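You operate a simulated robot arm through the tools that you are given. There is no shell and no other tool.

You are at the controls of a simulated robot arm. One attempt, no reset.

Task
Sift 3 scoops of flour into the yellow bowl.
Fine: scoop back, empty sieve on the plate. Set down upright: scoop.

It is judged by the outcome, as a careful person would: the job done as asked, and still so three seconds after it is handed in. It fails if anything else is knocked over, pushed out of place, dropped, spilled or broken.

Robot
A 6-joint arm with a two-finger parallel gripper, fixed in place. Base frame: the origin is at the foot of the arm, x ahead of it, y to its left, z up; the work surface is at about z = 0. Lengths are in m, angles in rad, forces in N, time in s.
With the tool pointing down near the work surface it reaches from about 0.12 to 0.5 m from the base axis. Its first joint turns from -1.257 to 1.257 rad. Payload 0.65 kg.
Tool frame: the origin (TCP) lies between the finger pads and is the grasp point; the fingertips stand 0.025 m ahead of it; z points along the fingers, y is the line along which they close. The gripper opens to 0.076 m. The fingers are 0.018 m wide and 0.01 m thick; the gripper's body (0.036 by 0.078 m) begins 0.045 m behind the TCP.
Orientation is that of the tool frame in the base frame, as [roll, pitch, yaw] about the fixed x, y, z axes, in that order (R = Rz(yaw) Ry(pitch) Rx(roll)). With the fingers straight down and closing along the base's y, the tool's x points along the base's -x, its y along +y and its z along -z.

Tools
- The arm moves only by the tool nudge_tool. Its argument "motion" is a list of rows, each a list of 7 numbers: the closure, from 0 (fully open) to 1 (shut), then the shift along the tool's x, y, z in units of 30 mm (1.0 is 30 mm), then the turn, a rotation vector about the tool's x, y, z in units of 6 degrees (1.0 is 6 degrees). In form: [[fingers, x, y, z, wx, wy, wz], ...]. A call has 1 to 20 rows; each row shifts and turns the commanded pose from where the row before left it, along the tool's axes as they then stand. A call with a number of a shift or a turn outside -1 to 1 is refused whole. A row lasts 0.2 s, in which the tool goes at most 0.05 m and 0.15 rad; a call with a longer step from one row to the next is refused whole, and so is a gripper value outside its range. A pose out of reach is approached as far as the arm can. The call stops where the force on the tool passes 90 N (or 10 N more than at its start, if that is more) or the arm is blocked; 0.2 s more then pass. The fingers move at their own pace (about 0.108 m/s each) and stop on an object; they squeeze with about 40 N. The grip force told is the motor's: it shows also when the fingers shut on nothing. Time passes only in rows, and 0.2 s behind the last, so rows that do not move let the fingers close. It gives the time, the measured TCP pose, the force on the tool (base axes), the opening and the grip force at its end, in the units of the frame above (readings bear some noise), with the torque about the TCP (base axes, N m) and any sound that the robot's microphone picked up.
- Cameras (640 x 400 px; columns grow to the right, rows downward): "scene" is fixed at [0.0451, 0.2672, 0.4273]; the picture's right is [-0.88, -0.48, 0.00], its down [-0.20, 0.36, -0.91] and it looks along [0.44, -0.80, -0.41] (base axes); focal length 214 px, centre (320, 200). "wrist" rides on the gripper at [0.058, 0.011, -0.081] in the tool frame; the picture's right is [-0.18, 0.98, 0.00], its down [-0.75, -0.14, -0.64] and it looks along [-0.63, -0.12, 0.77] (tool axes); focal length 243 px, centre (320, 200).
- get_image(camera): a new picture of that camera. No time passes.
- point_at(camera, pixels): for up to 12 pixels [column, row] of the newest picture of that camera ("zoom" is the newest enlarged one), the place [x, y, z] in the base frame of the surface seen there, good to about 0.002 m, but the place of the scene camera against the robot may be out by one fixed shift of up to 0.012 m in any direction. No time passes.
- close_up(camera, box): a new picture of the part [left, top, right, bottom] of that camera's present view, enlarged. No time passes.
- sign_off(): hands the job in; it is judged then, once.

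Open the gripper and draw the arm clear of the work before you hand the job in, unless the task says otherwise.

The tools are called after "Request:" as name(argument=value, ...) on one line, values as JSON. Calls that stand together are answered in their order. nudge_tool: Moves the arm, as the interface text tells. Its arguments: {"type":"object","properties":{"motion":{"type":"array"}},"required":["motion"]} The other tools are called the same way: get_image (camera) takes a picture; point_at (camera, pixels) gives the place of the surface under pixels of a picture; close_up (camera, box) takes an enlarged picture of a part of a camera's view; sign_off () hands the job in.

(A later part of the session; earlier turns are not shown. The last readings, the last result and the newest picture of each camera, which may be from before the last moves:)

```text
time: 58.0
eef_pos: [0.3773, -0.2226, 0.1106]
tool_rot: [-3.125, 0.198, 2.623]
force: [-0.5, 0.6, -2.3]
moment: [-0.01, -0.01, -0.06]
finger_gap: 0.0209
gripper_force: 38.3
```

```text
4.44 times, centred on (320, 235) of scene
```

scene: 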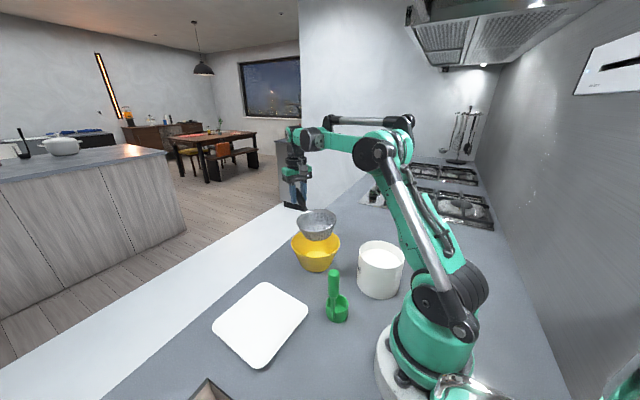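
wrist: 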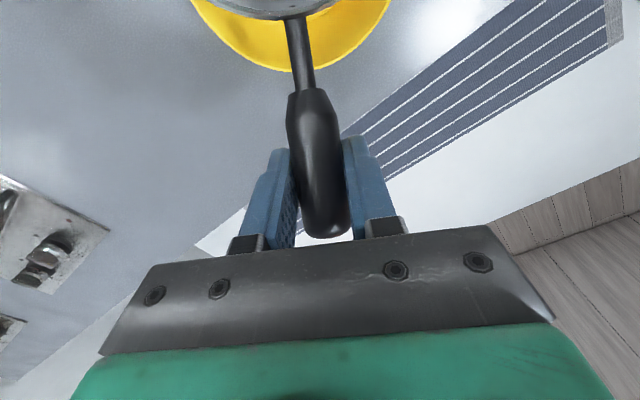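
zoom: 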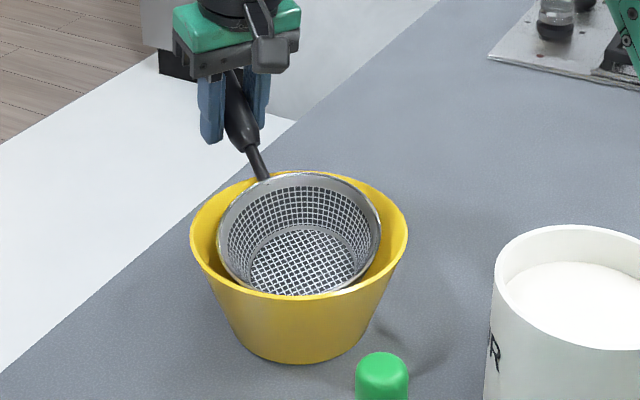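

Free again; bowl essentially unmoved (~1 mm). Lower gently in 2 mm steps.

Request:
nudge_tool(motion=[[1, 0, 0, 0.07, 0, 0, 0], [1, 0, 0, 0.07, 0, 0, 0], [1, 0, 0, 0, 0, 0, 0]])

Request:
nudge_tool(motion=[[1, 0, 0, 0.07, 0, 0, 0], [1, 0, 0, 0, 0, 0, 0]])

Request:
close_up(camera="scene", box=[270, 190, 370, 280])

Request:
close_up(camera="wrist", box=[170, 0, 410, 150])

```text
time: 58.8
eef_pos: [0.3796, -0.2224, 0.1071]
tool_rot: [-3.126, 0.199, 2.626]
force: [-0.8, 1.8, 1.8]
moment: [0.02, 0.02, -0.03]
finger_gap: 0.0208
gripper_force: 38.0
```

```text
time: 59.4
eef_pos: [0.3792, -0.2236, 0.1046]
tool_rot: [-3.126, 0.197, 2.625]
force: [-2.9, 4.2, 7.1]
moment: [0.47, 0.53, -0.12]
finger_gap: 0.0207
gripper_force: 38.1
```

```text
4.44 times, centred on (320, 235) of scene
```

zoom: 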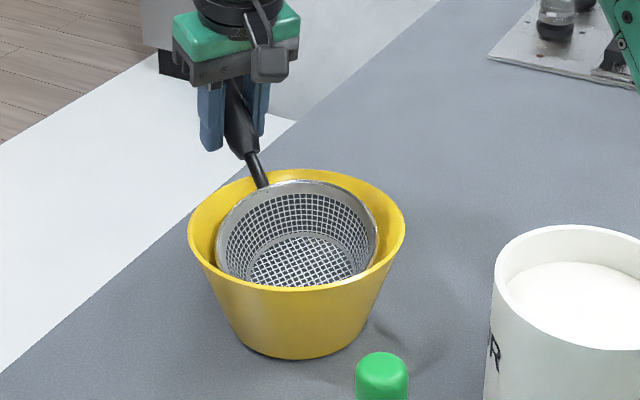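

```text
2.67 times, centred on (290, 75) of wrist
```

zoom: 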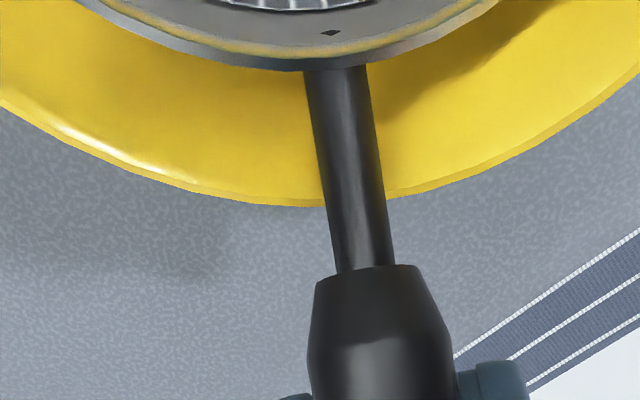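

Torques suggest the near base edge touches the wall now; ideal is ~3 mm back inward. Adjust, then check force before release.

Request:
nudge_tool(motion=[[1, 0, 0, -0.1, 0, 0, 0], [1, 0.1, 0, 0, 0, 0, 0], [1, 0, 0, 0.05, 0, 0, 0], [1, 0, 0, 0, 0, 0, 0]])

```text
time: 60.4
eef_pos: [0.3762, -0.2207, 0.1049]
tool_rot: [-3.125, 0.199, 2.624]
force: [-0.1, 0.6, -0.3]
moment: [-0.02, -0.05, 0.0]
finger_gap: 0.0207
gripper_force: 37.6
```

Net force ≈0: the bowl just carries the sieve. Release slowly.

Request:
nudge_tool(motion=[[0.72, 0, 0, 0, 0, 0, 0], [0.7, 0, 0, 0, 0, 0, 0], [0.68, 0, 0, 0, 0, 0, 0], [0.65, 0, 0, 0, 0, 0, 0], [0.6, 0, 0, 0, 0, 0, 0], [0.6, 0, 0, 0, 0, 0, 0]])

Request:
close_up(camera="scene", box=[270, 190, 370, 280])

Request:
close_up(camera="wrist", box=[170, 0, 410, 150])

```text
time: 61.8
eef_pos: [0.3761, -0.2201, 0.1059]
tool_rot: [-3.125, 0.198, 2.624]
force: [0.2, 0.7, -0.3]
moment: [0.03, 0.02, -0.01]
finger_gap: 0.0306
gripper_force: 0.0
```

```text
4.44 times, centred on (320, 235) of scene
```

zoom: 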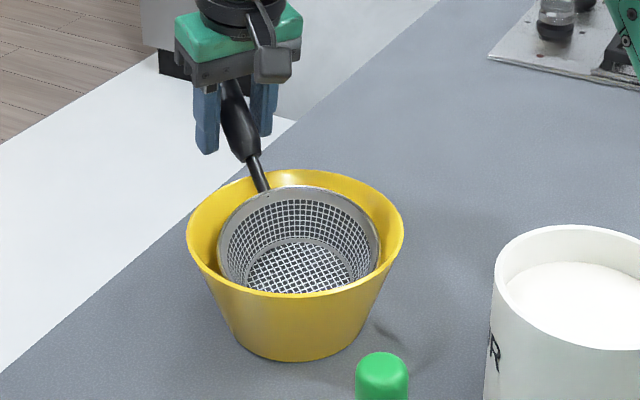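

```text
2.67 times, centred on (290, 75) of wrist
```

zoom: 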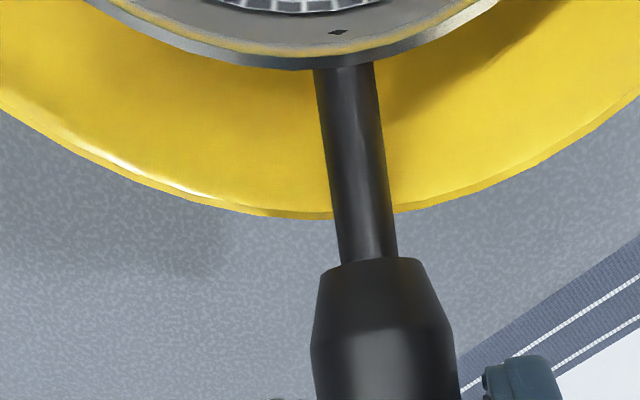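

The sieve rests stably with its handle on the rim. Open fully and rise clear.

Request:
nudge_tool(motion=[[0.4, 0, 0, 0, 0, 0, 0], [0, 0, 0, 0, 0, 0, 0], [0, 0, 0, -0.3, 0, 0, 0], [0, 0, 0, -0.6, 0, 0, 0], [0, 0, 0, -0.9, 0, 0, 0], [0, 0, 0, -1, 0, 0, 0], [0, 0, 0, -1, 0, 0, 0], [0, 0, 0, -1, 0, 0, 0], [0, 0, 0, 0, 0, 0.65, 0], [0, 0, 0, 0, 0, 0.65, 0], [0, 0, 0, 0, 0, 0.6, 0], [0, 0, 0, 0, 0, 0, 0]])

Request:
get_image(camera="wrist")

Request:
close_up(camera="scene", box=[270, 190, 370, 280])

```text
time: 64.4
eef_pos: [0.3523, -0.2041, 0.2469]
tool_rot: [-3.126, -0.002, 2.621]
force: [0.4, 0.2, -0.4]
moment: [0.01, -0.01, 0.04]
finger_gap: 0.0761
gripper_force: 0.1
```

```text
taken
```

wrist: 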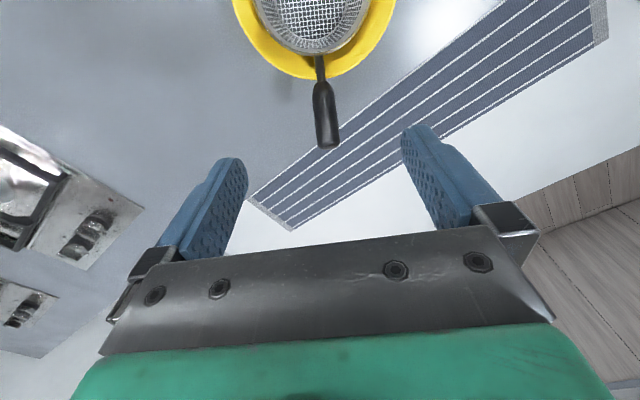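

```text
4.44 times, centred on (320, 235) of scene
```

zoom: 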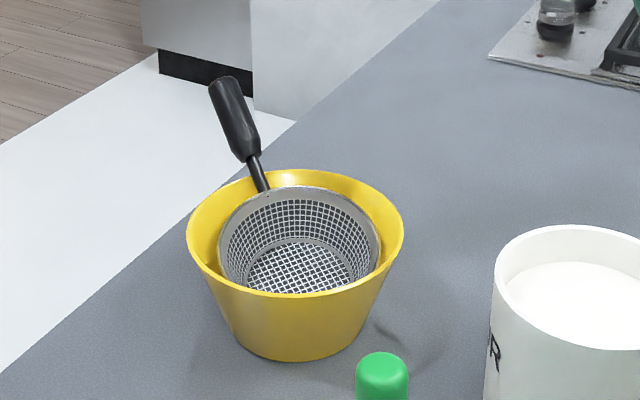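

Sieve sits well in the bowl. Retreat inward and look at bowl + sieve from the wrist camera.

Request:
nudge_tool(motion=[[0, 0.92, 0.07, 0, 0, 0, 0], [0, 0.92, 0.07, 0, 0, 0, 0], [0, 0.92, 0.07, 0, 0, 0, 0], [0, 0.92, 0.07, 0, 0, 0, 0], [0, 0.92, 0.07, 0, 0, 0, 0], [0, 0.92, 0.07, 0, 0, 0, 0], [0, 0, 0, 0, 0, 0, 0]])

Request:
get_image(camera="wrist")

Request:
close_up(camera="wrist", box=[220, 10, 420, 160])

```text
time: 66.0
eef_pos: [0.2151, -0.1107, 0.247]
tool_rot: [-3.126, 0.001, 2.619]
force: [-0.9, -0.1, -0.6]
moment: [-0.02, 0.01, 0.01]
finger_gap: 0.0762
gripper_force: 0.1
```

```text
taken
```

wrist: 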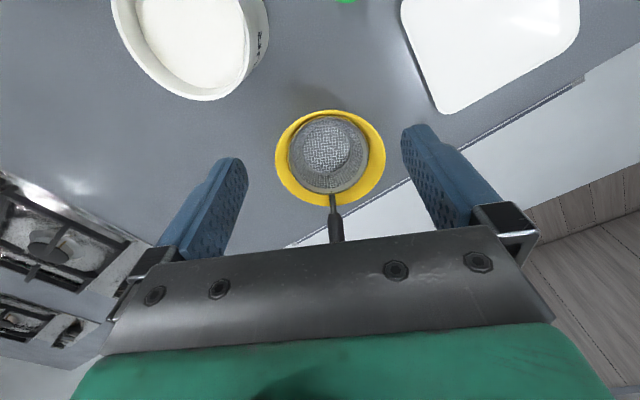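

```text
2.67 times, centred on (320, 85) of wrist
```

zoom: 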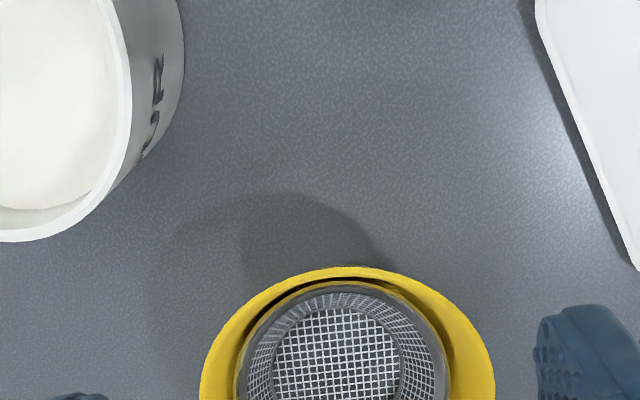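

Measure the resting sieve's rim and floor positions and the bowl rim in this wrist picture.

Request:
point_at(camera="wrist", pixels=[[290, 150], [368, 150], [325, 117], [332, 189], [278, 155], [384, 155], [325, 111], [335, 203], [328, 145], [326, 128], [328, 165], [334, 215]])

```text
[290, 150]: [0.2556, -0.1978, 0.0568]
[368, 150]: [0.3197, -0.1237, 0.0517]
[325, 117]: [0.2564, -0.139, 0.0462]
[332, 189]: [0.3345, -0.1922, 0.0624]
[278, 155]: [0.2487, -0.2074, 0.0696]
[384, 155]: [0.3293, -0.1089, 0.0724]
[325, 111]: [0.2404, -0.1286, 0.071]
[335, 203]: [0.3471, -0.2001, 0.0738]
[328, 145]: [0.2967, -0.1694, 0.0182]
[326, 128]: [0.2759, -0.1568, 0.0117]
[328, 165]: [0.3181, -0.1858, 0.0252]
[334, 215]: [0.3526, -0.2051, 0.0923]
```

Sieve mouth centre ≈(0.294,-0.163), rim z .046–.062: good. Next, yaw the tool (back to +y) and go above the scoop to measure it closely.

Request:
nudge_tool(motion=[[0, 0, 0, 0, 0, 0, 1], [0, 0, 0, 0, 0, 0, 1], [0, 0, 0, 0, 0, 0, 1], [0, 0, 0, 0, 0, 0, 1], [0, 0, 0, 0, 0, 0, 1], [0, 0, 0, 0, 0, 0, 1], [0, 0, 0, 0, 0, 0, 1], [0, 0, 0, 0, 0, 0, 1], [0, 0, 0, 0, 0, 0, 1], [0, 0, 0, 0, 0, 0, 1], [0, 0.9, -0.37, 0, 0, 0, 0], [0, 0.9, -0.37, 0, 0, 0, 0], [0, 0.9, -0.37, 0, 0, 0, 0], [0, 0.9, -0.37, 0, 0, 0, 0], [0, 0, 0, 0, 0, 0, 0]])

Request:
get_image(camera="wrist")

```text
time: 69.2
eef_pos: [0.1692, -0.0039, 0.2451]
tool_rot: [-3.132, 0.013, 1.574]
force: [0.3, -0.2, 0.1]
moment: [-0.01, -0.03, 0.01]
finger_gap: 0.0759
gripper_force: 0.0
```

```text
taken
```

wrist: 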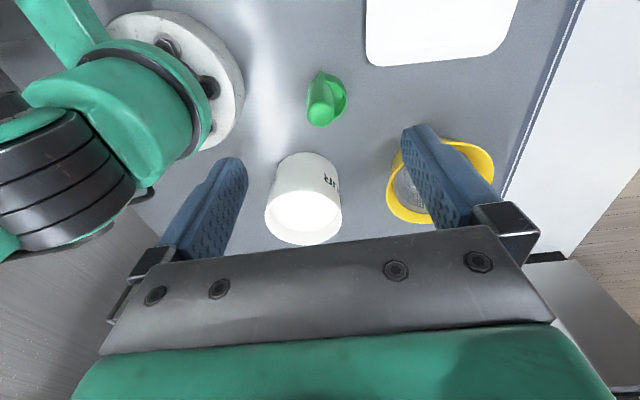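

Scoop at about (327,98). Enlarge and measure.

Request:
close_up(camera="wrist", box=[280, 50, 380, 140])

```text
4.44 times, centred on (330, 95) of wrist
```

zoom: 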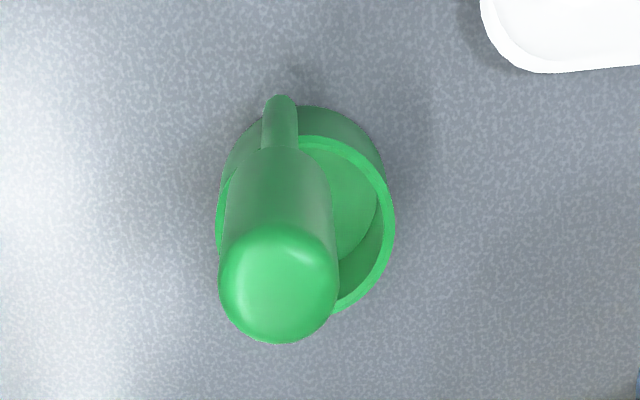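

Request:
point_at(camera="zoom", pixels=[[280, 285], [222, 285], [337, 285], [280, 235], [280, 335], [270, 180], [325, 185], [280, 125], [392, 215], [345, 140], [345, 305], [355, 200]])

```text
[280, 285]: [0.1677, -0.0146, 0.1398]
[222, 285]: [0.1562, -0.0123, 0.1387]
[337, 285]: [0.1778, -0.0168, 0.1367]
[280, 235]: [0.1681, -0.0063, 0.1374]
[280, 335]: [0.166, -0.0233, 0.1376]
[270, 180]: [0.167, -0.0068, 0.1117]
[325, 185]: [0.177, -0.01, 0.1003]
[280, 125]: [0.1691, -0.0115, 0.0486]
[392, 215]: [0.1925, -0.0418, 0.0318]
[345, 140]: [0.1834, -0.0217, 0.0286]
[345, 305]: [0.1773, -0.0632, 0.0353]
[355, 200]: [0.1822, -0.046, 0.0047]
```

Handle axis (0.167,-0.0145), Ø≈21 mm. Align above it and tilt 48° pointing −y, at height.

Request:
nudge_tool(motion=[[0, -0.35, -0.07, 0, 0, 0, 0], [0, 0, 0, 0, 0, -1, 0], [0, 0, 0, 0, 0, -1, 0], [0, 0, 0, 0, 0, -1, 0], [0, 0, 0, 0, 0, -1, 0], [0, 0, 0, 0, 0, -1, 0], [0, 0, 0, 0, 0, -1, 0], [0, 0, 0, 0, 0, -1, 0], [0, 0, 0, 0, 0, -1, 0], [0, 0, 0, 0, 0, 0, 0]])

```text
time: 71.4
eef_pos: [0.1682, -0.0131, 0.2456]
tool_rot: [-3.129, 0.85, 1.583]
force: [-0.8, -0.5, 0.2]
moment: [-0.04, -0.02, -0.01]
finger_gap: 0.0759
gripper_force: 0.1
```

Tilt holds at 48.7°. Descend vertically to z≈0.18 and verify reach.

Request:
nudge_tool(motion=[[0, 0.55, 0, 0.48, 0, 0, 0], [0, 0.55, 0, 0.48, 0, 0, 0], [0, 0.55, 0, 0.48, 0, 0, 0], [0, 0, 0, 0, 0, 0, 0]])

Request:
get_image(camera="scene")

Request:
get_image(camera="wrist")

```text
time: 72.4
eef_pos: [0.1675, -0.0142, 0.1784]
tool_rot: [-3.129, 0.85, 1.582]
force: [-0.2, -1.2, -0.6]
moment: [-0.01, 0.0, -0.03]
finger_gap: 0.0759
gripper_force: 0.1
```

```text
taken
```

scene: 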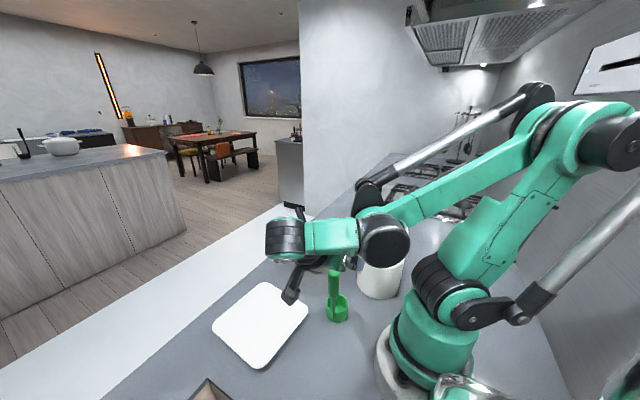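

```text
taken
```

wrist: 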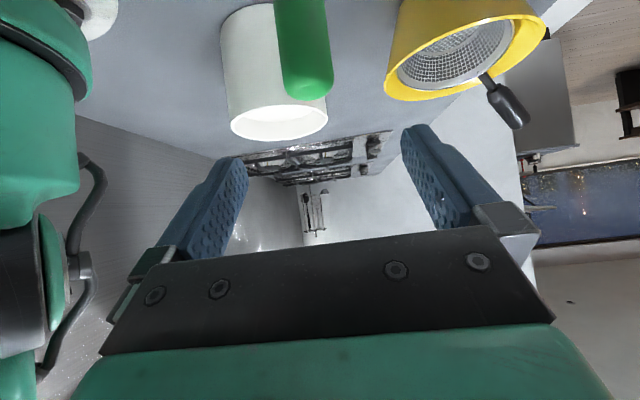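

Handle is between the fingers in plan; go down to z≈0.115.

Request:
nudge_tool(motion=[[0, 0.53, 0, 0.46, 0, 0, 0], [0, 0.53, 0, 0.46, 0, 0, 0], [0, 0.52, 0, 0.46, 0, 0, 0], [0, 0, 0, 0, 0, 0, 0]])

Request:
get_image(camera="wrist")

Request:
close_up(camera="scene", box=[240, 200, 440, 340])

```text
time: 73.4
eef_pos: [0.168, -0.0138, 0.1182]
tool_rot: [-3.129, 0.851, 1.582]
force: [0.2, 0.1, 0.1]
moment: [0.02, -0.01, 0.0]
finger_gap: 0.0761
gripper_force: 0.1
```

```text
taken
```

wrist: 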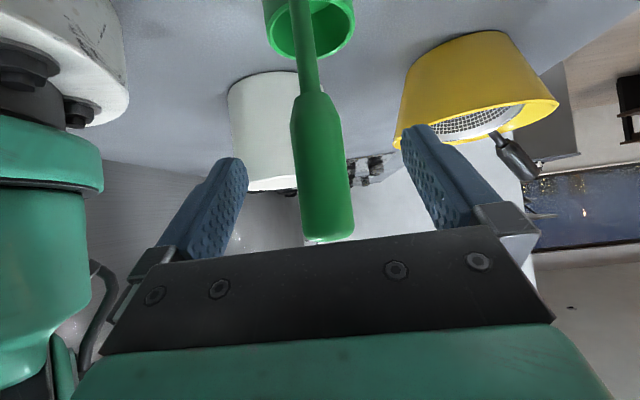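

```text
2.86 times, centred on (340, 270) of scene
```

zoom: 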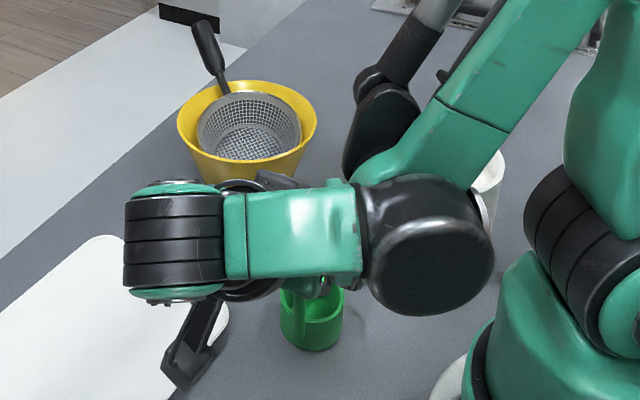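

Handle is centred between the fingers. Close the gripper.

Request:
nudge_tool(motion=[[0.4, 0, 0, 0, 0, 0, 0], [0.65, 0, 0, 0, 0, 0, 0], [0.75, 0, 0, 0, 0, 0, 0], [1, 0, 0, 0, 0, 0, 0], [1, 0, 0, 0, 0, 0, 0], [1, 0, 0, 0, 0, 0, 0]])

Request:
get_image(camera="wrist")

```text
time: 74.8
eef_pos: [0.1681, -0.014, 0.1171]
tool_rot: [-3.13, 0.85, 1.583]
force: [0.9, -0.2, 1.3]
moment: [-0.04, -0.16, 0.04]
finger_gap: 0.0204
gripper_force: 37.9
```

```text
taken
```

wrist: 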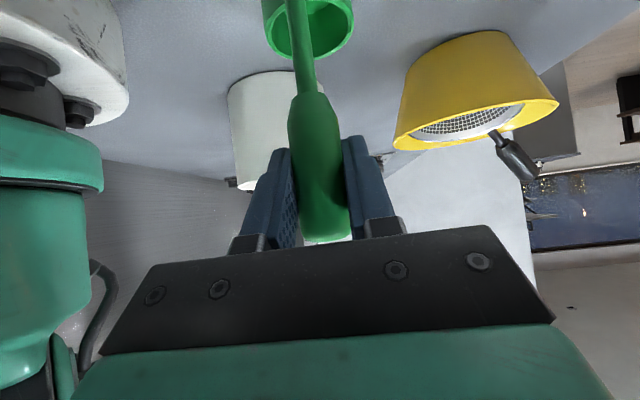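

Scoop gripped (20 mm gap). Lift straight up to z≈0.25.

Request:
nudge_tool(motion=[[1, -0.3, 0, -0.26, 0, 0, 0], [1, -0.6, 0, -0.53, 0, 0, 0], [1, -0.8, 0, -0.7, 0, 0, 0], [1, -0.8, 0, -0.7, 0, 0, 0], [1, -0.8, 0, -0.7, 0, 0, 0], [1, 0, 0, 0, 0, 0, 0]])

Request:
get_image(camera="scene")

Request:
get_image(camera="wrist")

```text
time: 76.2
eef_pos: [0.1678, -0.0128, 0.2487]
tool_rot: [-3.129, 0.849, 1.582]
force: [0.4, -0.2, -0.6]
moment: [-0.04, 0.03, 0.0]
finger_gap: 0.0206
gripper_force: 38.1
```

```text
taken
```

scene: 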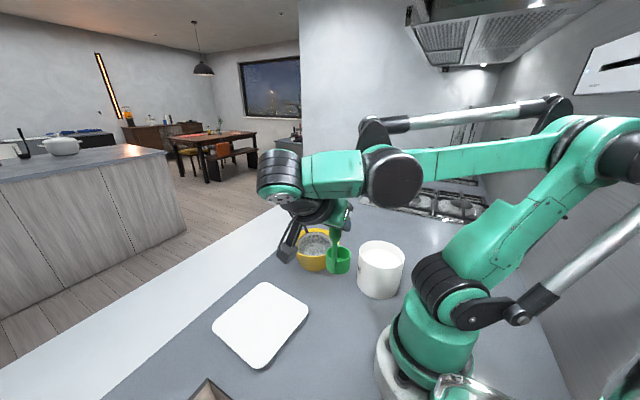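

```text
taken
```

wrist: 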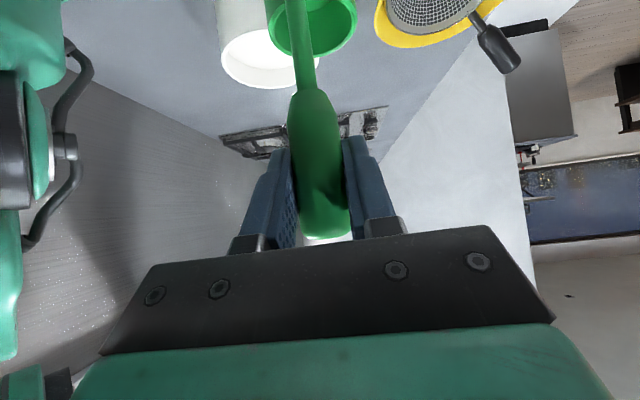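

Scoop held well. With the empty scoop, rehearse the pour above the bowl: move over it at z≈0.25 and try rolling about the tool axis.

Request:
nudge_tool(motion=[[1, -0.544, 0.846, 0.618, 0, 0, 0], [1, -0.544, 0.846, 0.618, 0, 0, 0], [1, -0.544, 0.846, 0.618, 0, 0, 0], [1, -0.544, 0.846, 0.618, 0, 0, 0], [1, -0.544, 0.846, 0.618, 0, 0, 0], [1, 0, 0, 0, 0, 0, 0]])

Request:
nudge_tool(motion=[[1, 0, 0, 0, 0, 0, 1], [1, 0, 0, 0, 0, 0, 1], [1, 0, 0, 0, 0, 0, 1], [1, 0, 0, 0, 0, 0, 1], [1, 0, 0, 0, 0, 0, 1], [1, 0, 0, 0, 0, 0, 1], [1, 0, 0, 0, 0, 0, 1], [1, 0, 0, 0, 0, 0, 1], [1, 0, 0, 0, 0, 0, 1], [1, 0, 0, 0, 0, 0, 1], [1, 0, 0, 0, 0, 0, 1], [1, 0, 0, 0, 0, 0, 1], [1, 0, 0, 0, 0, 0, 1], [1, 0, 0, 0, 0, 0, 1], [1, 0, 0, 0, 0, 0, 1], [1, 0, 0, 0, 0, 0, 1], [1, 0, 0, 0, 0, 0, 1], [1, 0, 0, 0, 0, 0, 1], [1, 0, 0, 0, 0, 0, 1], [1, 0, 0, 0, 0, 0, 1]])

Request:
get_image(camera="scene")

```text
time: 77.6
eef_pos: [0.2964, -0.1373, 0.2477]
tool_rot: [-3.129, 0.851, 1.584]
force: [0.5, -0.3, -0.8]
moment: [0.0, -0.01, 0.02]
finger_gap: 0.0204
gripper_force: 36.9
```

```text
time: 81.8
eef_pos: [0.1947, -0.3399, 0.247]
tool_rot: [2.367, -0.376, -0.35]
force: [1.0, 0.4, -0.2]
moment: [0.03, 0.0, 0.02]
finger_gap: 0.0204
gripper_force: 37.8
out of reach, approached as far as the arm can: row 15, 16, 17, 18, 19, 20
```

```text
taken
```

scene: 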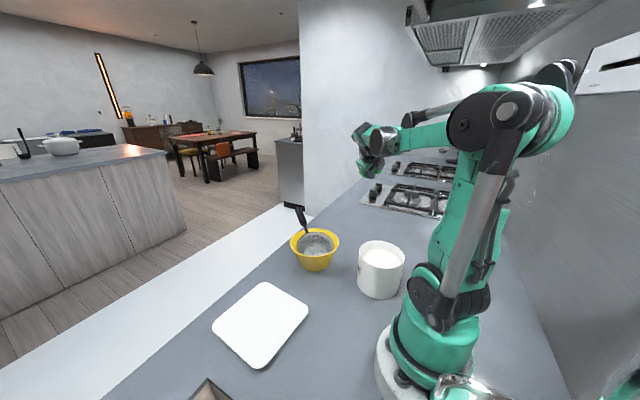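

Positive roll hits a joint limit (~84°) and the arm drifted, harmlessly. Roll back to upright; I'll use the other direction.

Request:
nudge_tool(motion=[[1, 0, 0, 0, 0, 0, -1], [1, 0, 0, 0, 0, 0, -1], [1, 0, 0, 0, 0, 0, -1], [1, 0, 0, 0, 0, 0, -1], [1, 0, 0, 0, 0, 0, -1], [1, 0, 0, 0, 0, 0, -1], [1, 0, 0, 0, 0, 0, -1], [1, 0, 0, 0, 0, 0, -1], [1, 0, 0, 0, 0, 0, -1], [1, 0, 0, 0, 0, 0, -1], [1, 0, 0, 0, 0, 0, -1], [1, 0, 0, 0, 0, 0, -1], [1, 0, 0, 0, 0, 0, -1], [1, 0, 0, 0, 0, 0, -1], [1, 0, 0, 0, 0, 0, -1], [1, 0, 0, 0, 0, 0, -1], [1, 0, 0, 0, 0, 0, -1], [1, 0, 0, 0, 0, 0, -1], [1, 0, 0, 0, 0, 0, -1], [1, 0, 0, 0, 0, 0, -1]])

Request:
get_image(camera="scene")

```text
time: 86.0
eef_pos: [0.1961, -0.3398, 0.2473]
tool_rot: [-3.126, 0.849, 1.587]
force: [0.5, 0.6, 0.0]
moment: [0.01, -0.01, 0.02]
finger_gap: 0.0203
gripper_force: 37.9
```

```text
taken
```

scene: 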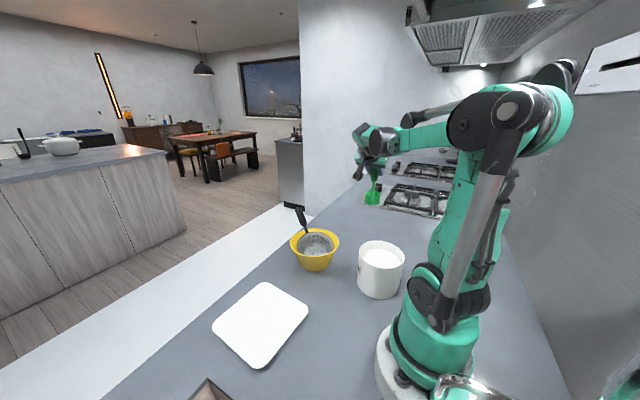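

Back above the bowl, then rehearse a −60° roll.

Request:
nudge_tool(motion=[[1, 0.605, 0.434, -0.688, 0, 0, 0], [1, 0.605, 0.434, -0.688, 0, 0, 0], [1, 0.605, 0.434, -0.688, 0, 0, 0], [1, 0.605, 0.434, -0.688, 0, 0, 0], [1, 0.605, 0.434, -0.688, 0, 0, 0], [1, 0.605, 0.434, -0.688, 0, 0, 0], [1, 0.605, 0.434, -0.688, 0, 0, 0], [1, 0.605, 0.434, -0.688, 0, 0, 0], [1, 0, 0, 0, 0, 0, 0]])

Request:
nudge_tool(motion=[[1, 0, 0, 0, 0, 0, -1], [1, 0, 0, 0, 0, 0, -1], [1, 0, 0, 0, 0, 0, -1], [1, 0, 0, 0, 0, 0, -1], [1, 0, 0, 0, 0, 0, -1], [1, 0, 0, 0, 0, 0, -1], [1, 0, 0, 0, 0, 0, -1], [1, 0, 0, 0, 0, 0, -1], [1, 0, 0, 0, 0, 0, -1], [1, 0, 0, 0, 0, 0, -1], [1, 0, 0, 0, 0, 0, -1], [1, 0, 0, 0, 0, 0, -1], [1, 0, 0, 0, 0, 0, -1], [1, 0, 0, 0, 0, 0, -1], [1, 0, 0, 0, 0, 0, -1]])

```text
time: 88.0
eef_pos: [0.2993, -0.1187, 0.2457]
tool_rot: [-3.13, 0.851, 1.583]
force: [-0.2, 0.3, -0.7]
moment: [0.03, 0.03, 0.03]
finger_gap: 0.0203
gripper_force: 38.1
```

```text
time: 91.2
eef_pos: [0.2979, -0.1177, 0.2468]
tool_rot: [-2.289, -0.01, -3.135]
force: [0.8, 0.5, 0.8]
moment: [0.02, -0.01, 0.01]
finger_gap: 0.0201
gripper_force: 37.5
```

−90° fine. Continue to −150°.

Request:
nudge_tool(motion=[[1, 0, 0, 0, 0, 0, -1], [1, 0, 0, 0, 0, 0, -1], [1, 0, 0, 0, 0, 0, -1], [1, 0, 0, 0, 0, 0, -1], [1, 0, 0, 0, 0, 0, -1], [1, 0, 0, 0, 0, 0, -1], [1, 0, 0, 0, 0, 0, -1], [1, 0, 0, 0, 0, 0, -1], [1, 0, 0, 0, 0, 0, -1], [1, 0, 0, 0, 0, 0, -1]])

Request:
get_image(camera="scene")

```text
time: 93.4
eef_pos: [0.2984, -0.1189, 0.247]
tool_rot: [-2.633, -0.715, -2.278]
force: [0.7, -0.4, -0.9]
moment: [0.05, -0.01, -0.02]
finger_gap: 0.0202
gripper_force: 38.1
```

```text
taken
```

scene: 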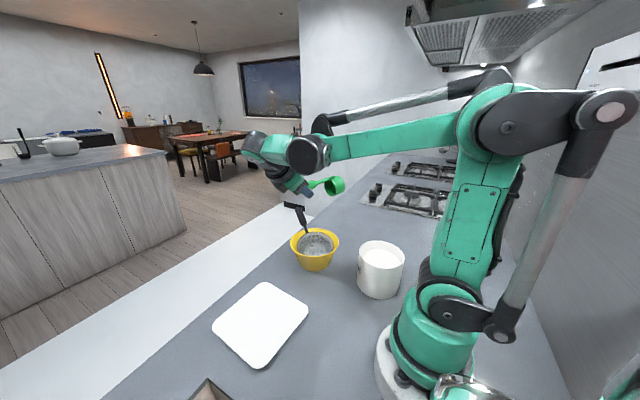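

−150° works. Now raise the tool by 24° (towards horizontal) to complete the pour rehearsal.

Request:
nudge_tool(motion=[[1, 0, 0, 0, 0.5, 0.866, 0], [1, 0, 0, 0, 0.5, 0.866, 0], [1, 0, 0, 0, 0.5, 0.866, 0], [1, 0, 0, 0, 0.5, 0.866, 0], [1, 0, 0, 0, 0, 0, 0]])

Request:
get_image(camera="scene")

```text
time: 94.6
eef_pos: [0.2982, -0.1176, 0.2473]
tool_rot: [-2.133, -0.981, -2.657]
force: [-0.7, -0.1, -0.4]
moment: [0.02, 0.01, -0.04]
finger_gap: 0.0206
gripper_force: 38.2
```

```text
taken
```

scene: 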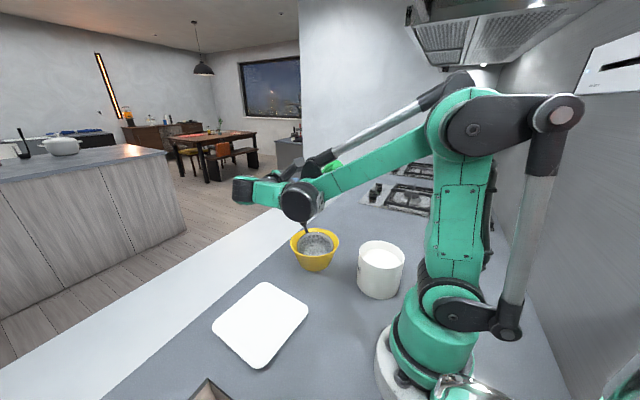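

Pour rehearsal works (≈115° cup tilt). Reverse the motion back to upright.

Request:
nudge_tool(motion=[[1, 0, 0, 0, -0.5, -0.866, 0], [1, 0, 0, 0, -0.5, -0.866, 0], [1, 0, 0, 0, -0.5, -0.866, 0], [1, 0, 0, 0, -0.5, -0.866, 0], [1, 0, 0, 0, 0, 0, 1], [1, 0, 0, 0, 0, 0, 1], [1, 0, 0, 0, 0, 0, 1], [1, 0, 0, 0, 0, 0, 1], [1, 0, 0, 0, 0, 0, 1], [1, 0, 0, 0, 0, 0, 1], [1, 0, 0, 0, 0, 0, 1], [1, 0, 0, 0, 0, 0, 1], [1, 0, 0, 0, 0, 0, 1], [1, 0, 0, 0, 0, 0, 1], [1, 0, 0, 0, 0, 0, 1], [1, 0, 0, 0, 0, 0, 1], [1, 0, 0, 0, 0, 0, 1], [1, 0, 0, 0, 0, 0, 1], [1, 0, 0, 0, 0, 0, 1], [1, 0, 0, 0, 0, 0, 1]])

Request:
nudge_tool(motion=[[1, 0, 0, 0, 0, 0, 1], [1, 0, 0, 0, 0, 0, 1], [1, 0, 0, 0, 0, 0, 1], [1, 0, 0, 0, 0, 0, 1], [1, 0, 0, 0, 0, 0, 1], [1, 0, 0, 0, 0, 0, 1], [1, 0, 0, 0, 0, 0, 1], [1, 0, 0, 0, 0, 0, 1], [1, 0, 0, 0, 0, 0, 1], [1, 0, 0, 0, 0, 0, 0]])

```text
time: 98.8
eef_pos: [0.2974, -0.1186, 0.2472]
tool_rot: [-2.394, 0.451, 2.698]
force: [0.6, 0.2, -0.5]
moment: [0.02, -0.02, -0.02]
finger_gap: 0.0206
gripper_force: 37.5
```

```text
time: 101.0
eef_pos: [0.2985, -0.12, 0.2474]
tool_rot: [-3.133, 0.851, 1.58]
force: [0.0, -0.4, -0.8]
moment: [0.03, 0.0, 0.01]
finger_gap: 0.0204
gripper_force: 37.2
```

Upright again. Turn the heading by −45° about the vertical, then move over the tub at z≈0.25.

Request:
nudge_tool(motion=[[1, 0, 0, 0, 0.704, 0, 0.619], [1, 0, 0, 0, 0.704, 0, 0.619], [1, 0, 0, 0, 0.704, 0, 0.619], [1, 0, 0, 0, 0.704, 0, 0.619], [1, 0, 0, 0, 0.704, 0, 0.619], [1, 0, 0, 0, 0.704, 0, 0.619], [1, 0, 0, 0, 0.704, 0, 0.619], [1, 0, 0, 0, 0.704, 0, 0.619], [1, 0, 0, 0, 0, 0, 0]])

Request:
nudge_tool(motion=[[1, -0.533, -0.54, 0.606, 0, 0, 0], [1, -0.533, -0.54, 0.606, 0, 0, 0], [1, -0.533, -0.54, 0.606, 0, 0, 0], [1, -0.533, -0.54, 0.606, 0, 0, 0], [1, -0.533, -0.54, 0.606, 0, 0, 0], [1, -0.533, -0.54, 0.606, 0, 0, 0], [1, 0, 0, 0, 0, 0, 0]])

Request:
get_image(camera="scene")

Request:
get_image(camera="wrist")

```text
time: 103.0
eef_pos: [0.2942, -0.1529, 0.2477]
tool_rot: [3.137, 0.843, 0.794]
force: [-0.1, 0.0, -0.5]
moment: [0.01, 0.02, -0.03]
finger_gap: 0.0203
gripper_force: 37.4
out of reach, approached as far as the arm can: row 7, 8
```

```text
time: 104.6
eef_pos: [0.1216, -0.1867, 0.2474]
tool_rot: [-3.133, 0.854, 0.796]
force: [-0.2, -0.6, -0.3]
moment: [0.04, 0.0, -0.03]
finger_gap: 0.0204
gripper_force: 36.8
```

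```text
taken
```

scene: 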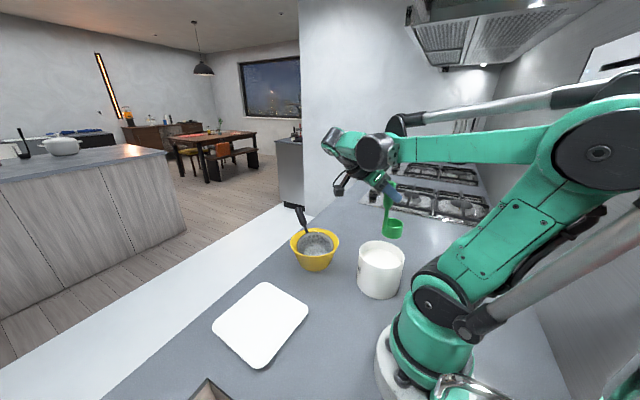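

```text
taken
```

wrist: 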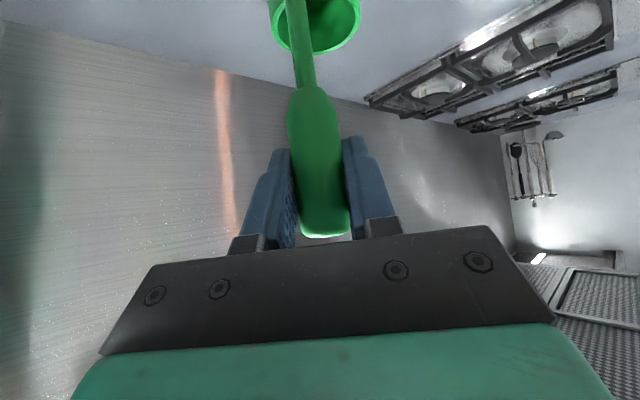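

Now at (0.122,-0.187); shift to (0.127,-0.154) so the cup is centred over the tub, then look.

Request:
nudge_tool(motion=[[1, 0.3, -0.32, -0.34, 0, 0, 0], [1, 0.3, -0.32, -0.34, 0, 0, 0], [1, 0, 0, 0, 0, 0, 0]])

Request:
close_up(camera="scene", box=[320, 160, 460, 310])

Request:
get_image(camera="wrist")

```text
time: 105.4
eef_pos: [0.1278, -0.1522, 0.2469]
tool_rot: [-3.132, 0.854, 0.796]
force: [-0.3, -0.1, -0.9]
moment: [0.02, -0.03, 0.0]
finger_gap: 0.0204
gripper_force: 38.5
```

```text
2.67 times, centred on (390, 235) of scene
```

zoom: 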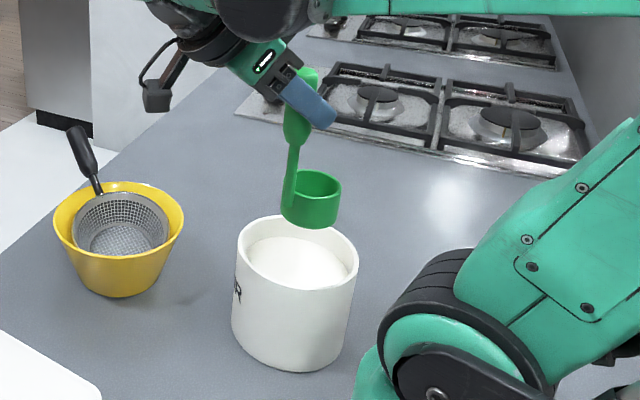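

```text
taken
```

wrist: 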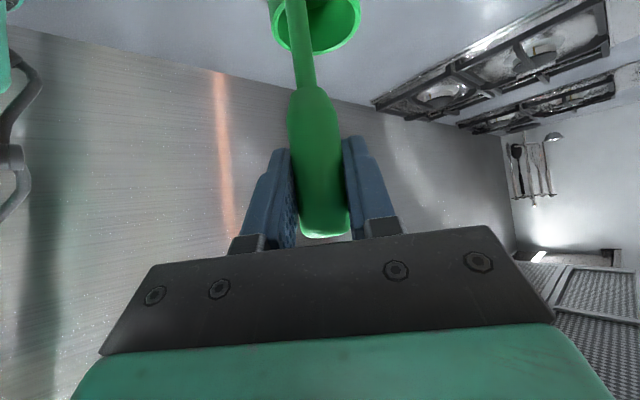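

Compare the cup's and tub's positions in the scene camera (same bias for both).

Request:
point_at(camera="zoom", pixels=[[294, 192], [340, 183], [317, 170], [318, 198], [312, 226], [238, 250], [357, 262], [295, 217], [296, 291], [295, 262], [290, 150], [287, 222]])

```text
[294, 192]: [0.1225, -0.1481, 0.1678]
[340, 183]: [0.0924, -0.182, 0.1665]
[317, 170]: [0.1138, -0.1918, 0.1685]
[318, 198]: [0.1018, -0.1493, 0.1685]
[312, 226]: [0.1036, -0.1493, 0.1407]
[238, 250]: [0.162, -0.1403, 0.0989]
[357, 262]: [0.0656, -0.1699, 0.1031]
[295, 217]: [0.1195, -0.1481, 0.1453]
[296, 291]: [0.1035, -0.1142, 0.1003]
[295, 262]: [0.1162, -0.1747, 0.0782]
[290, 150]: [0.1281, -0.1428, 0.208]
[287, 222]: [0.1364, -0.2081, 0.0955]
```

Cup centre ≈(0.108,-0.172), tub centre ≈(0.113,-0.165): handle and cup both fit. Descend: cup bottom to the flour surface, then gently into the flour.

Request:
nudge_tool(motion=[[1, 0.5, 0, 0.437, 0, 0, 0], [1, 0.5, 0, 0.437, 0, 0, 0], [1, 0.4, 0, 0.35, 0, 0, 0], [1, 0.2, 0, 0.175, 0, 0, 0], [1, 0.2, 0, 0.175, 0, 0, 0], [1, 0, 0, 0, 0, 0, 0]])

Request:
close_up(camera="scene", box=[320, 160, 460, 310])

```text
time: 106.8
eef_pos: [0.127, -0.1541, 0.1772]
tool_rot: [-3.132, 0.856, 0.796]
force: [-0.9, 0.4, -0.1]
moment: [0.03, 0.0, -0.01]
finger_gap: 0.0202
gripper_force: 37.9
```

```text
2.67 times, centred on (390, 235) of scene
```

zoom: 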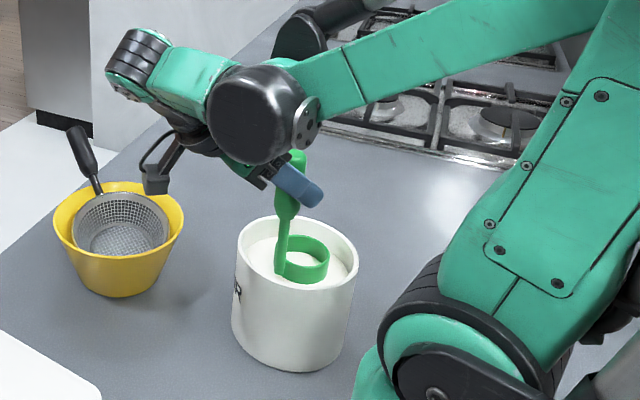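

The cup enters the flour without resistance. Continue down until the lip is ~1 cm below the surface.

Request:
nudge_tool(motion=[[1, 0.25, 0, 0.219, 0, 0, 0], [1, 0.25, 0, 0.219, 0, 0, 0], [1, 0.25, 0, 0.219, 0, 0, 0], [1, 0.05, 0, 0.044, 0, 0, 0], [1, 0, 0, 0, 0, 0, 0]])

Request:
close_up(camera="scene", box=[320, 160, 460, 310])

```text
time: 108.0
eef_pos: [0.1275, -0.1543, 0.1445]
tool_rot: [-3.132, 0.856, 0.796]
force: [-0.4, -0.1, -0.8]
moment: [0.01, -0.02, -0.01]
finger_gap: 0.0209
gripper_force: 38.0
```

```text
2.67 times, centred on (390, 235) of scene
```

zoom: 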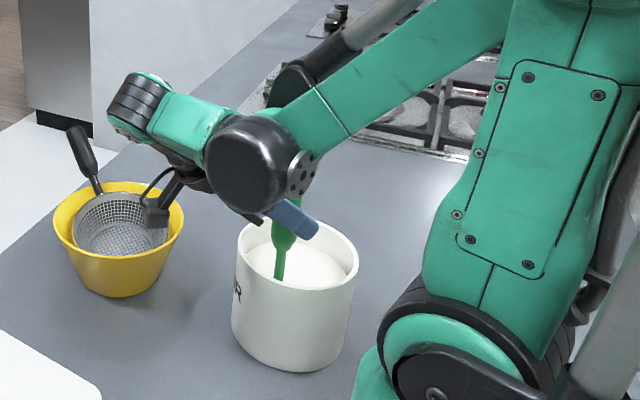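

Cup is submerged. Raise slowly and look.

Request:
nudge_tool(motion=[[1, -0.1, 0, -0.087, 0, 0, 0], [1, -0.2, 0, -0.175, 0, 0, 0], [1, -0.25, 0, -0.219, 0, 0, 0], [1, -0.25, 0, -0.219, 0, 0, 0], [1, -0.25, 0, -0.219, 0, 0, 0], [1, 0, 0, 0, 0, 0, 0]])

Request:
close_up(camera="scene", box=[340, 200, 420, 300])

Request:
get_image(camera="wrist")

```text
time: 109.4
eef_pos: [0.1273, -0.1554, 0.1863]
tool_rot: [-3.132, 0.856, 0.794]
force: [0.3, 0.1, -0.7]
moment: [-0.05, 0.0, 0.03]
finger_gap: 0.0201
gripper_force: 38.2
```

```text
4.00 times, centred on (380, 250) of scene
```

zoom: 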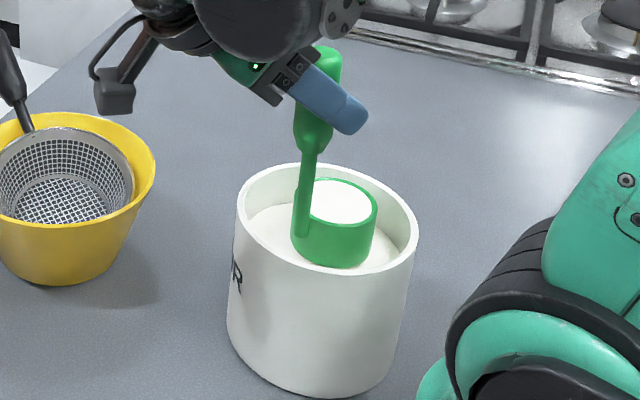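

```text
taken
```

wrist: 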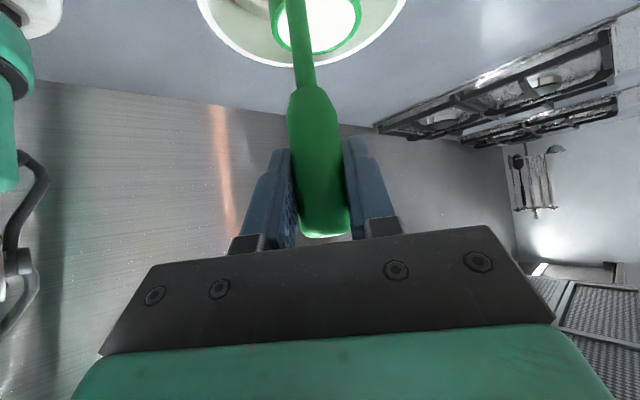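

A full, level scoop. Raise slowly to z≈0.237 and carry smoothly toward the bowl, keeping it upright.

Request:
nudge_tool(motion=[[1, -0.15, 0, -0.131, 0, 0, 0], [1, -0.3, 0, -0.262, 0, 0, 0], [1, -0.4, 0, -0.35, 0, 0, 0], [1, -0.3, 0, -0.262, 0, 0, 0], [1, -0.1, 0, -0.087, 0, 0, 0], [1, 0, 0, 0, 0, 0, 0], [1, 0.1, 0.15, -0.12, 0, 0, 0], [1, 0.2, 0.31, -0.23, 0, 0, 0], [1, 0.33, 0.51, -0.38, 0, 0, 0], [1, 0.33, 0.51, -0.38, 0, 0, 0], [1, 0.33, 0.51, -0.38, 0, 0, 0], [1, 0.33, 0.51, -0.38, 0, 0, 0], [1, 0.2, 0.31, -0.23, 0, 0, 0], [1, 0.17, 0.28, -0.19, 0, 0, 0], [1, 0, 0, 0, 0, 0, 0]])

Request:
nudge_tool(motion=[[1, 0, 0, 0, -0.3, 0, -0.262], [1, 0, 0, 0, -0.5, 0, -0.436], [1, 0, 0, 0, -0.7, 0, -0.611], [1, 0, 0, 0, -0.7, 0, -0.611], [1, 0, 0, 0, -0.7, 0, -0.611], [1, 0, 0, 0, -0.7, 0, -0.611], [1, 0, 0, 0, -0.7, 0, -0.611], [1, 0, 0, 0, -0.7, 0, -0.611], [1, 0, 0, 0, -0.4, 0, -0.349], [1, 0, 0, 0, -0.2, 0, -0.175], [1, 0, 0, 0, 0, 0, 0]])

Request:
get_image(camera="scene")

```text
time: 112.6
eef_pos: [0.2578, -0.1549, 0.2354]
tool_rot: [-3.134, 0.854, 0.797]
force: [1.3, 0.4, 0.0]
moment: [0.04, -0.02, -0.03]
finger_gap: 0.0205
gripper_force: 37.4
```

```text
time: 115.0
eef_pos: [0.2584, -0.1549, 0.2356]
tool_rot: [-3.133, 0.852, 1.577]
force: [-0.1, 0.3, 0.1]
moment: [0.01, 0.02, 0.0]
finger_gap: 0.0205
gripper_force: 37.9
```

```text
taken
```

scene: 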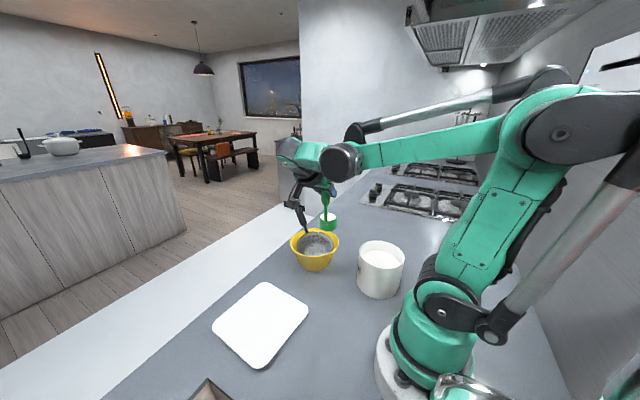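

Cup carried fine. Move to the pour start: cup directly above the sieve centre, cup bottom ≈0.098.

Request:
nudge_tool(motion=[[1, 0.2, 0.25, 0, 0, 0, 0], [1, 0.36, 0.47, 0, 0, 0, 0], [1, 0.36, 0.47, 0, 0, 0, 0], [1, 0, 0, 0, 0, 0, 0]])

Request:
close_up(camera="scene", box=[260, 170, 380, 290])

Request:
get_image(camera="wrist")

```text
time: 116.0
eef_pos: [0.2935, -0.1383, 0.2139]
tool_rot: [-3.132, 0.851, 1.573]
force: [0.6, -0.2, -0.5]
moment: [0.01, -0.01, 0.01]
finger_gap: 0.0206
gripper_force: 37.6
```

```text
3.33 times, centred on (320, 230) of scene
```

zoom: 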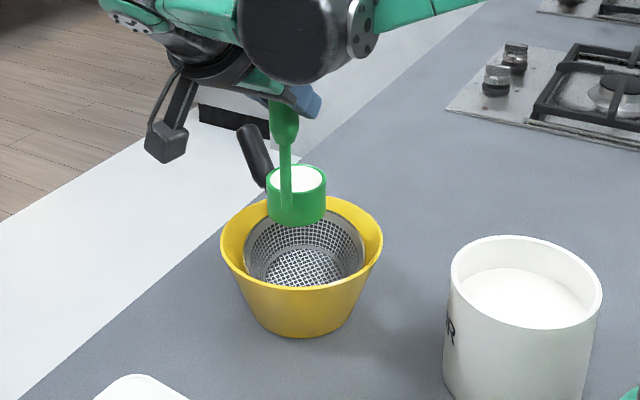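

```text
taken
```

wrist: 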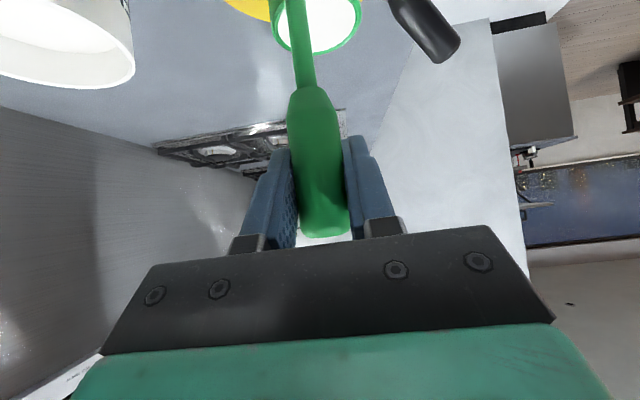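

Check the cup's plan position relative to the sieve in this scene close-up.

Request:
point_at(camera="zoom", pixels=[[268, 185], [325, 185], [296, 167], [296, 222], [223, 245], [381, 245], [249, 240], [362, 245], [305, 270]])

```text
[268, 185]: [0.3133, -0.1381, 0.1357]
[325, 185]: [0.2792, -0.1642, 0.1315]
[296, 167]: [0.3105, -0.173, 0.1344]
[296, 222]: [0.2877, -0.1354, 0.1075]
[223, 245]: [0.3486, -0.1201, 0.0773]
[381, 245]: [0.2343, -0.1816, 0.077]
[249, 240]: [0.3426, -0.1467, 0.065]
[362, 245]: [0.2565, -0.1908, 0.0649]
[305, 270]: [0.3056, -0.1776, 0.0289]
```

Within a few mm of plan. Start tipping: roll 0→−90° with the lip kept over the sieve centre.

Request:
nudge_tool(motion=[[1, 0.044, 0.078, 0, 0, 0, -1], [1, 0.035, 0.082, 0, 0, 0, -1], [1, 0.026, 0.086, 0, 0, 0, -1], [1, 0.017, 0.088, 0, 0, 0, -1], [1, 0.008, 0.089, 0, 0, 0, -1], [1, -0.001, 0.09, 0, 0, 0, -1], [1, -0.011, 0.089, 0, 0, 0, -1], [1, -0.02, 0.087, 0, 0, 0, -1], [1, -0.029, 0.085, 0, 0, 0, -1], [1, -0.038, 0.081, 0, 0, 0, -1]])

Request:
close_up(camera="scene", box=[260, 170, 380, 290])

```text
time: 118.2
eef_pos: [0.3176, -0.1282, 0.203]
tool_rot: [-2.36, 0.378, 2.779]
force: [0.1, 0.8, -0.7]
moment: [0.06, 0.01, -0.02]
finger_gap: 0.0205
gripper_force: 37.5
```

```text
3.33 times, centred on (320, 230) of scene
```

zoom: 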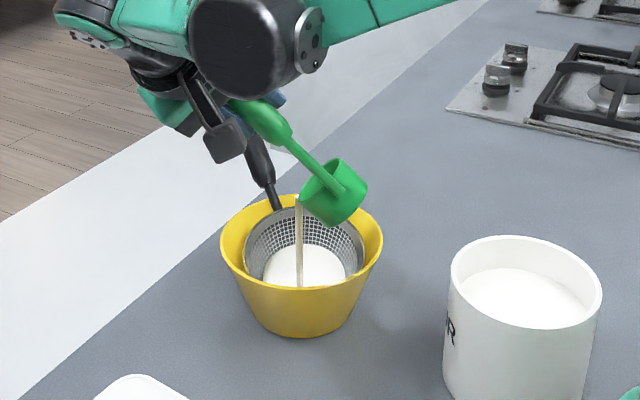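

Flour streams from the lip into the sieve centre. Continue rolling to −90°.

Request:
nudge_tool(motion=[[1, 0.012, 0.187, 0.01, 0, 0, -1], [1, -0.008, 0.188, 0.01, 0, 0, -1], [1, -0.027, 0.186, 0.01, 0, 0, -1], [1, -0.047, 0.182, 0.01, 0, 0, -1], [1, -0.065, 0.176, 0.01, 0, 0, -1], [1, 0, 0, 0, 0, 0, 0]])

Request:
close_up(camera="scene", box=[260, 170, 380, 290])

```text
time: 119.6
eef_pos: [0.3303, -0.1124, 0.1841]
tool_rot: [-2.289, -0.007, 3.141]
force: [-0.1, -0.9, -0.7]
moment: [-0.01, -0.04, -0.01]
finger_gap: 0.0205
gripper_force: 38.0
```

```text
3.33 times, centred on (320, 230) of scene
```

zoom: 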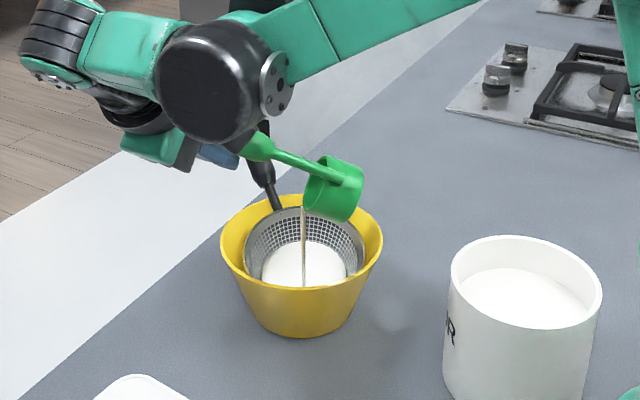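

Still streaming into the sieve. Continue to −120° while raising the tool.

Request:
nudge_tool(motion=[[1, -0.017, 0.262, 0, 0.373, 0.02, -1], [1, -0.044, 0.259, -0.006, 0.368, 0.058, -1], [1, -0.071, 0.253, -0.017, 0.36, 0.097, -1], [1, -0.097, 0.243, -0.027, 0.348, 0.134, -1], [1, -0.121, 0.231, -0.037, 0.332, 0.169, -1], [1, 0, 0, 0, 0, 0, 0], [1, 0, 0, 0, 0, 0, 0]])

Request:
close_up(camera="scene", box=[260, 170, 380, 290])

```text
time: 121.2
eef_pos: [0.3322, -0.0876, 0.1559]
tool_rot: [-2.16, -0.455, -2.862]
force: [0.3, -0.2, -0.5]
moment: [0.0, -0.04, -0.02]
finger_gap: 0.0203
gripper_force: 38.1
```

```text
3.33 times, centred on (320, 230) of scene
```

zoom: 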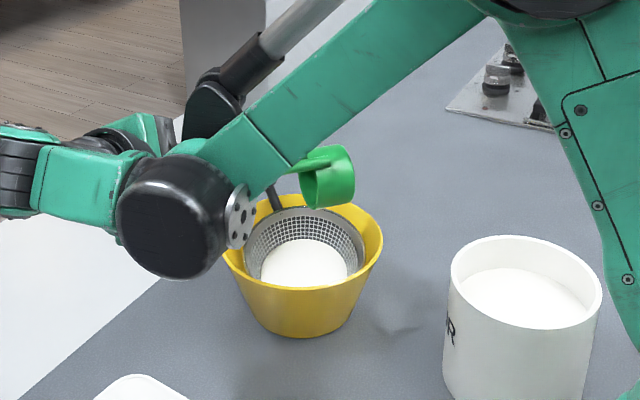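

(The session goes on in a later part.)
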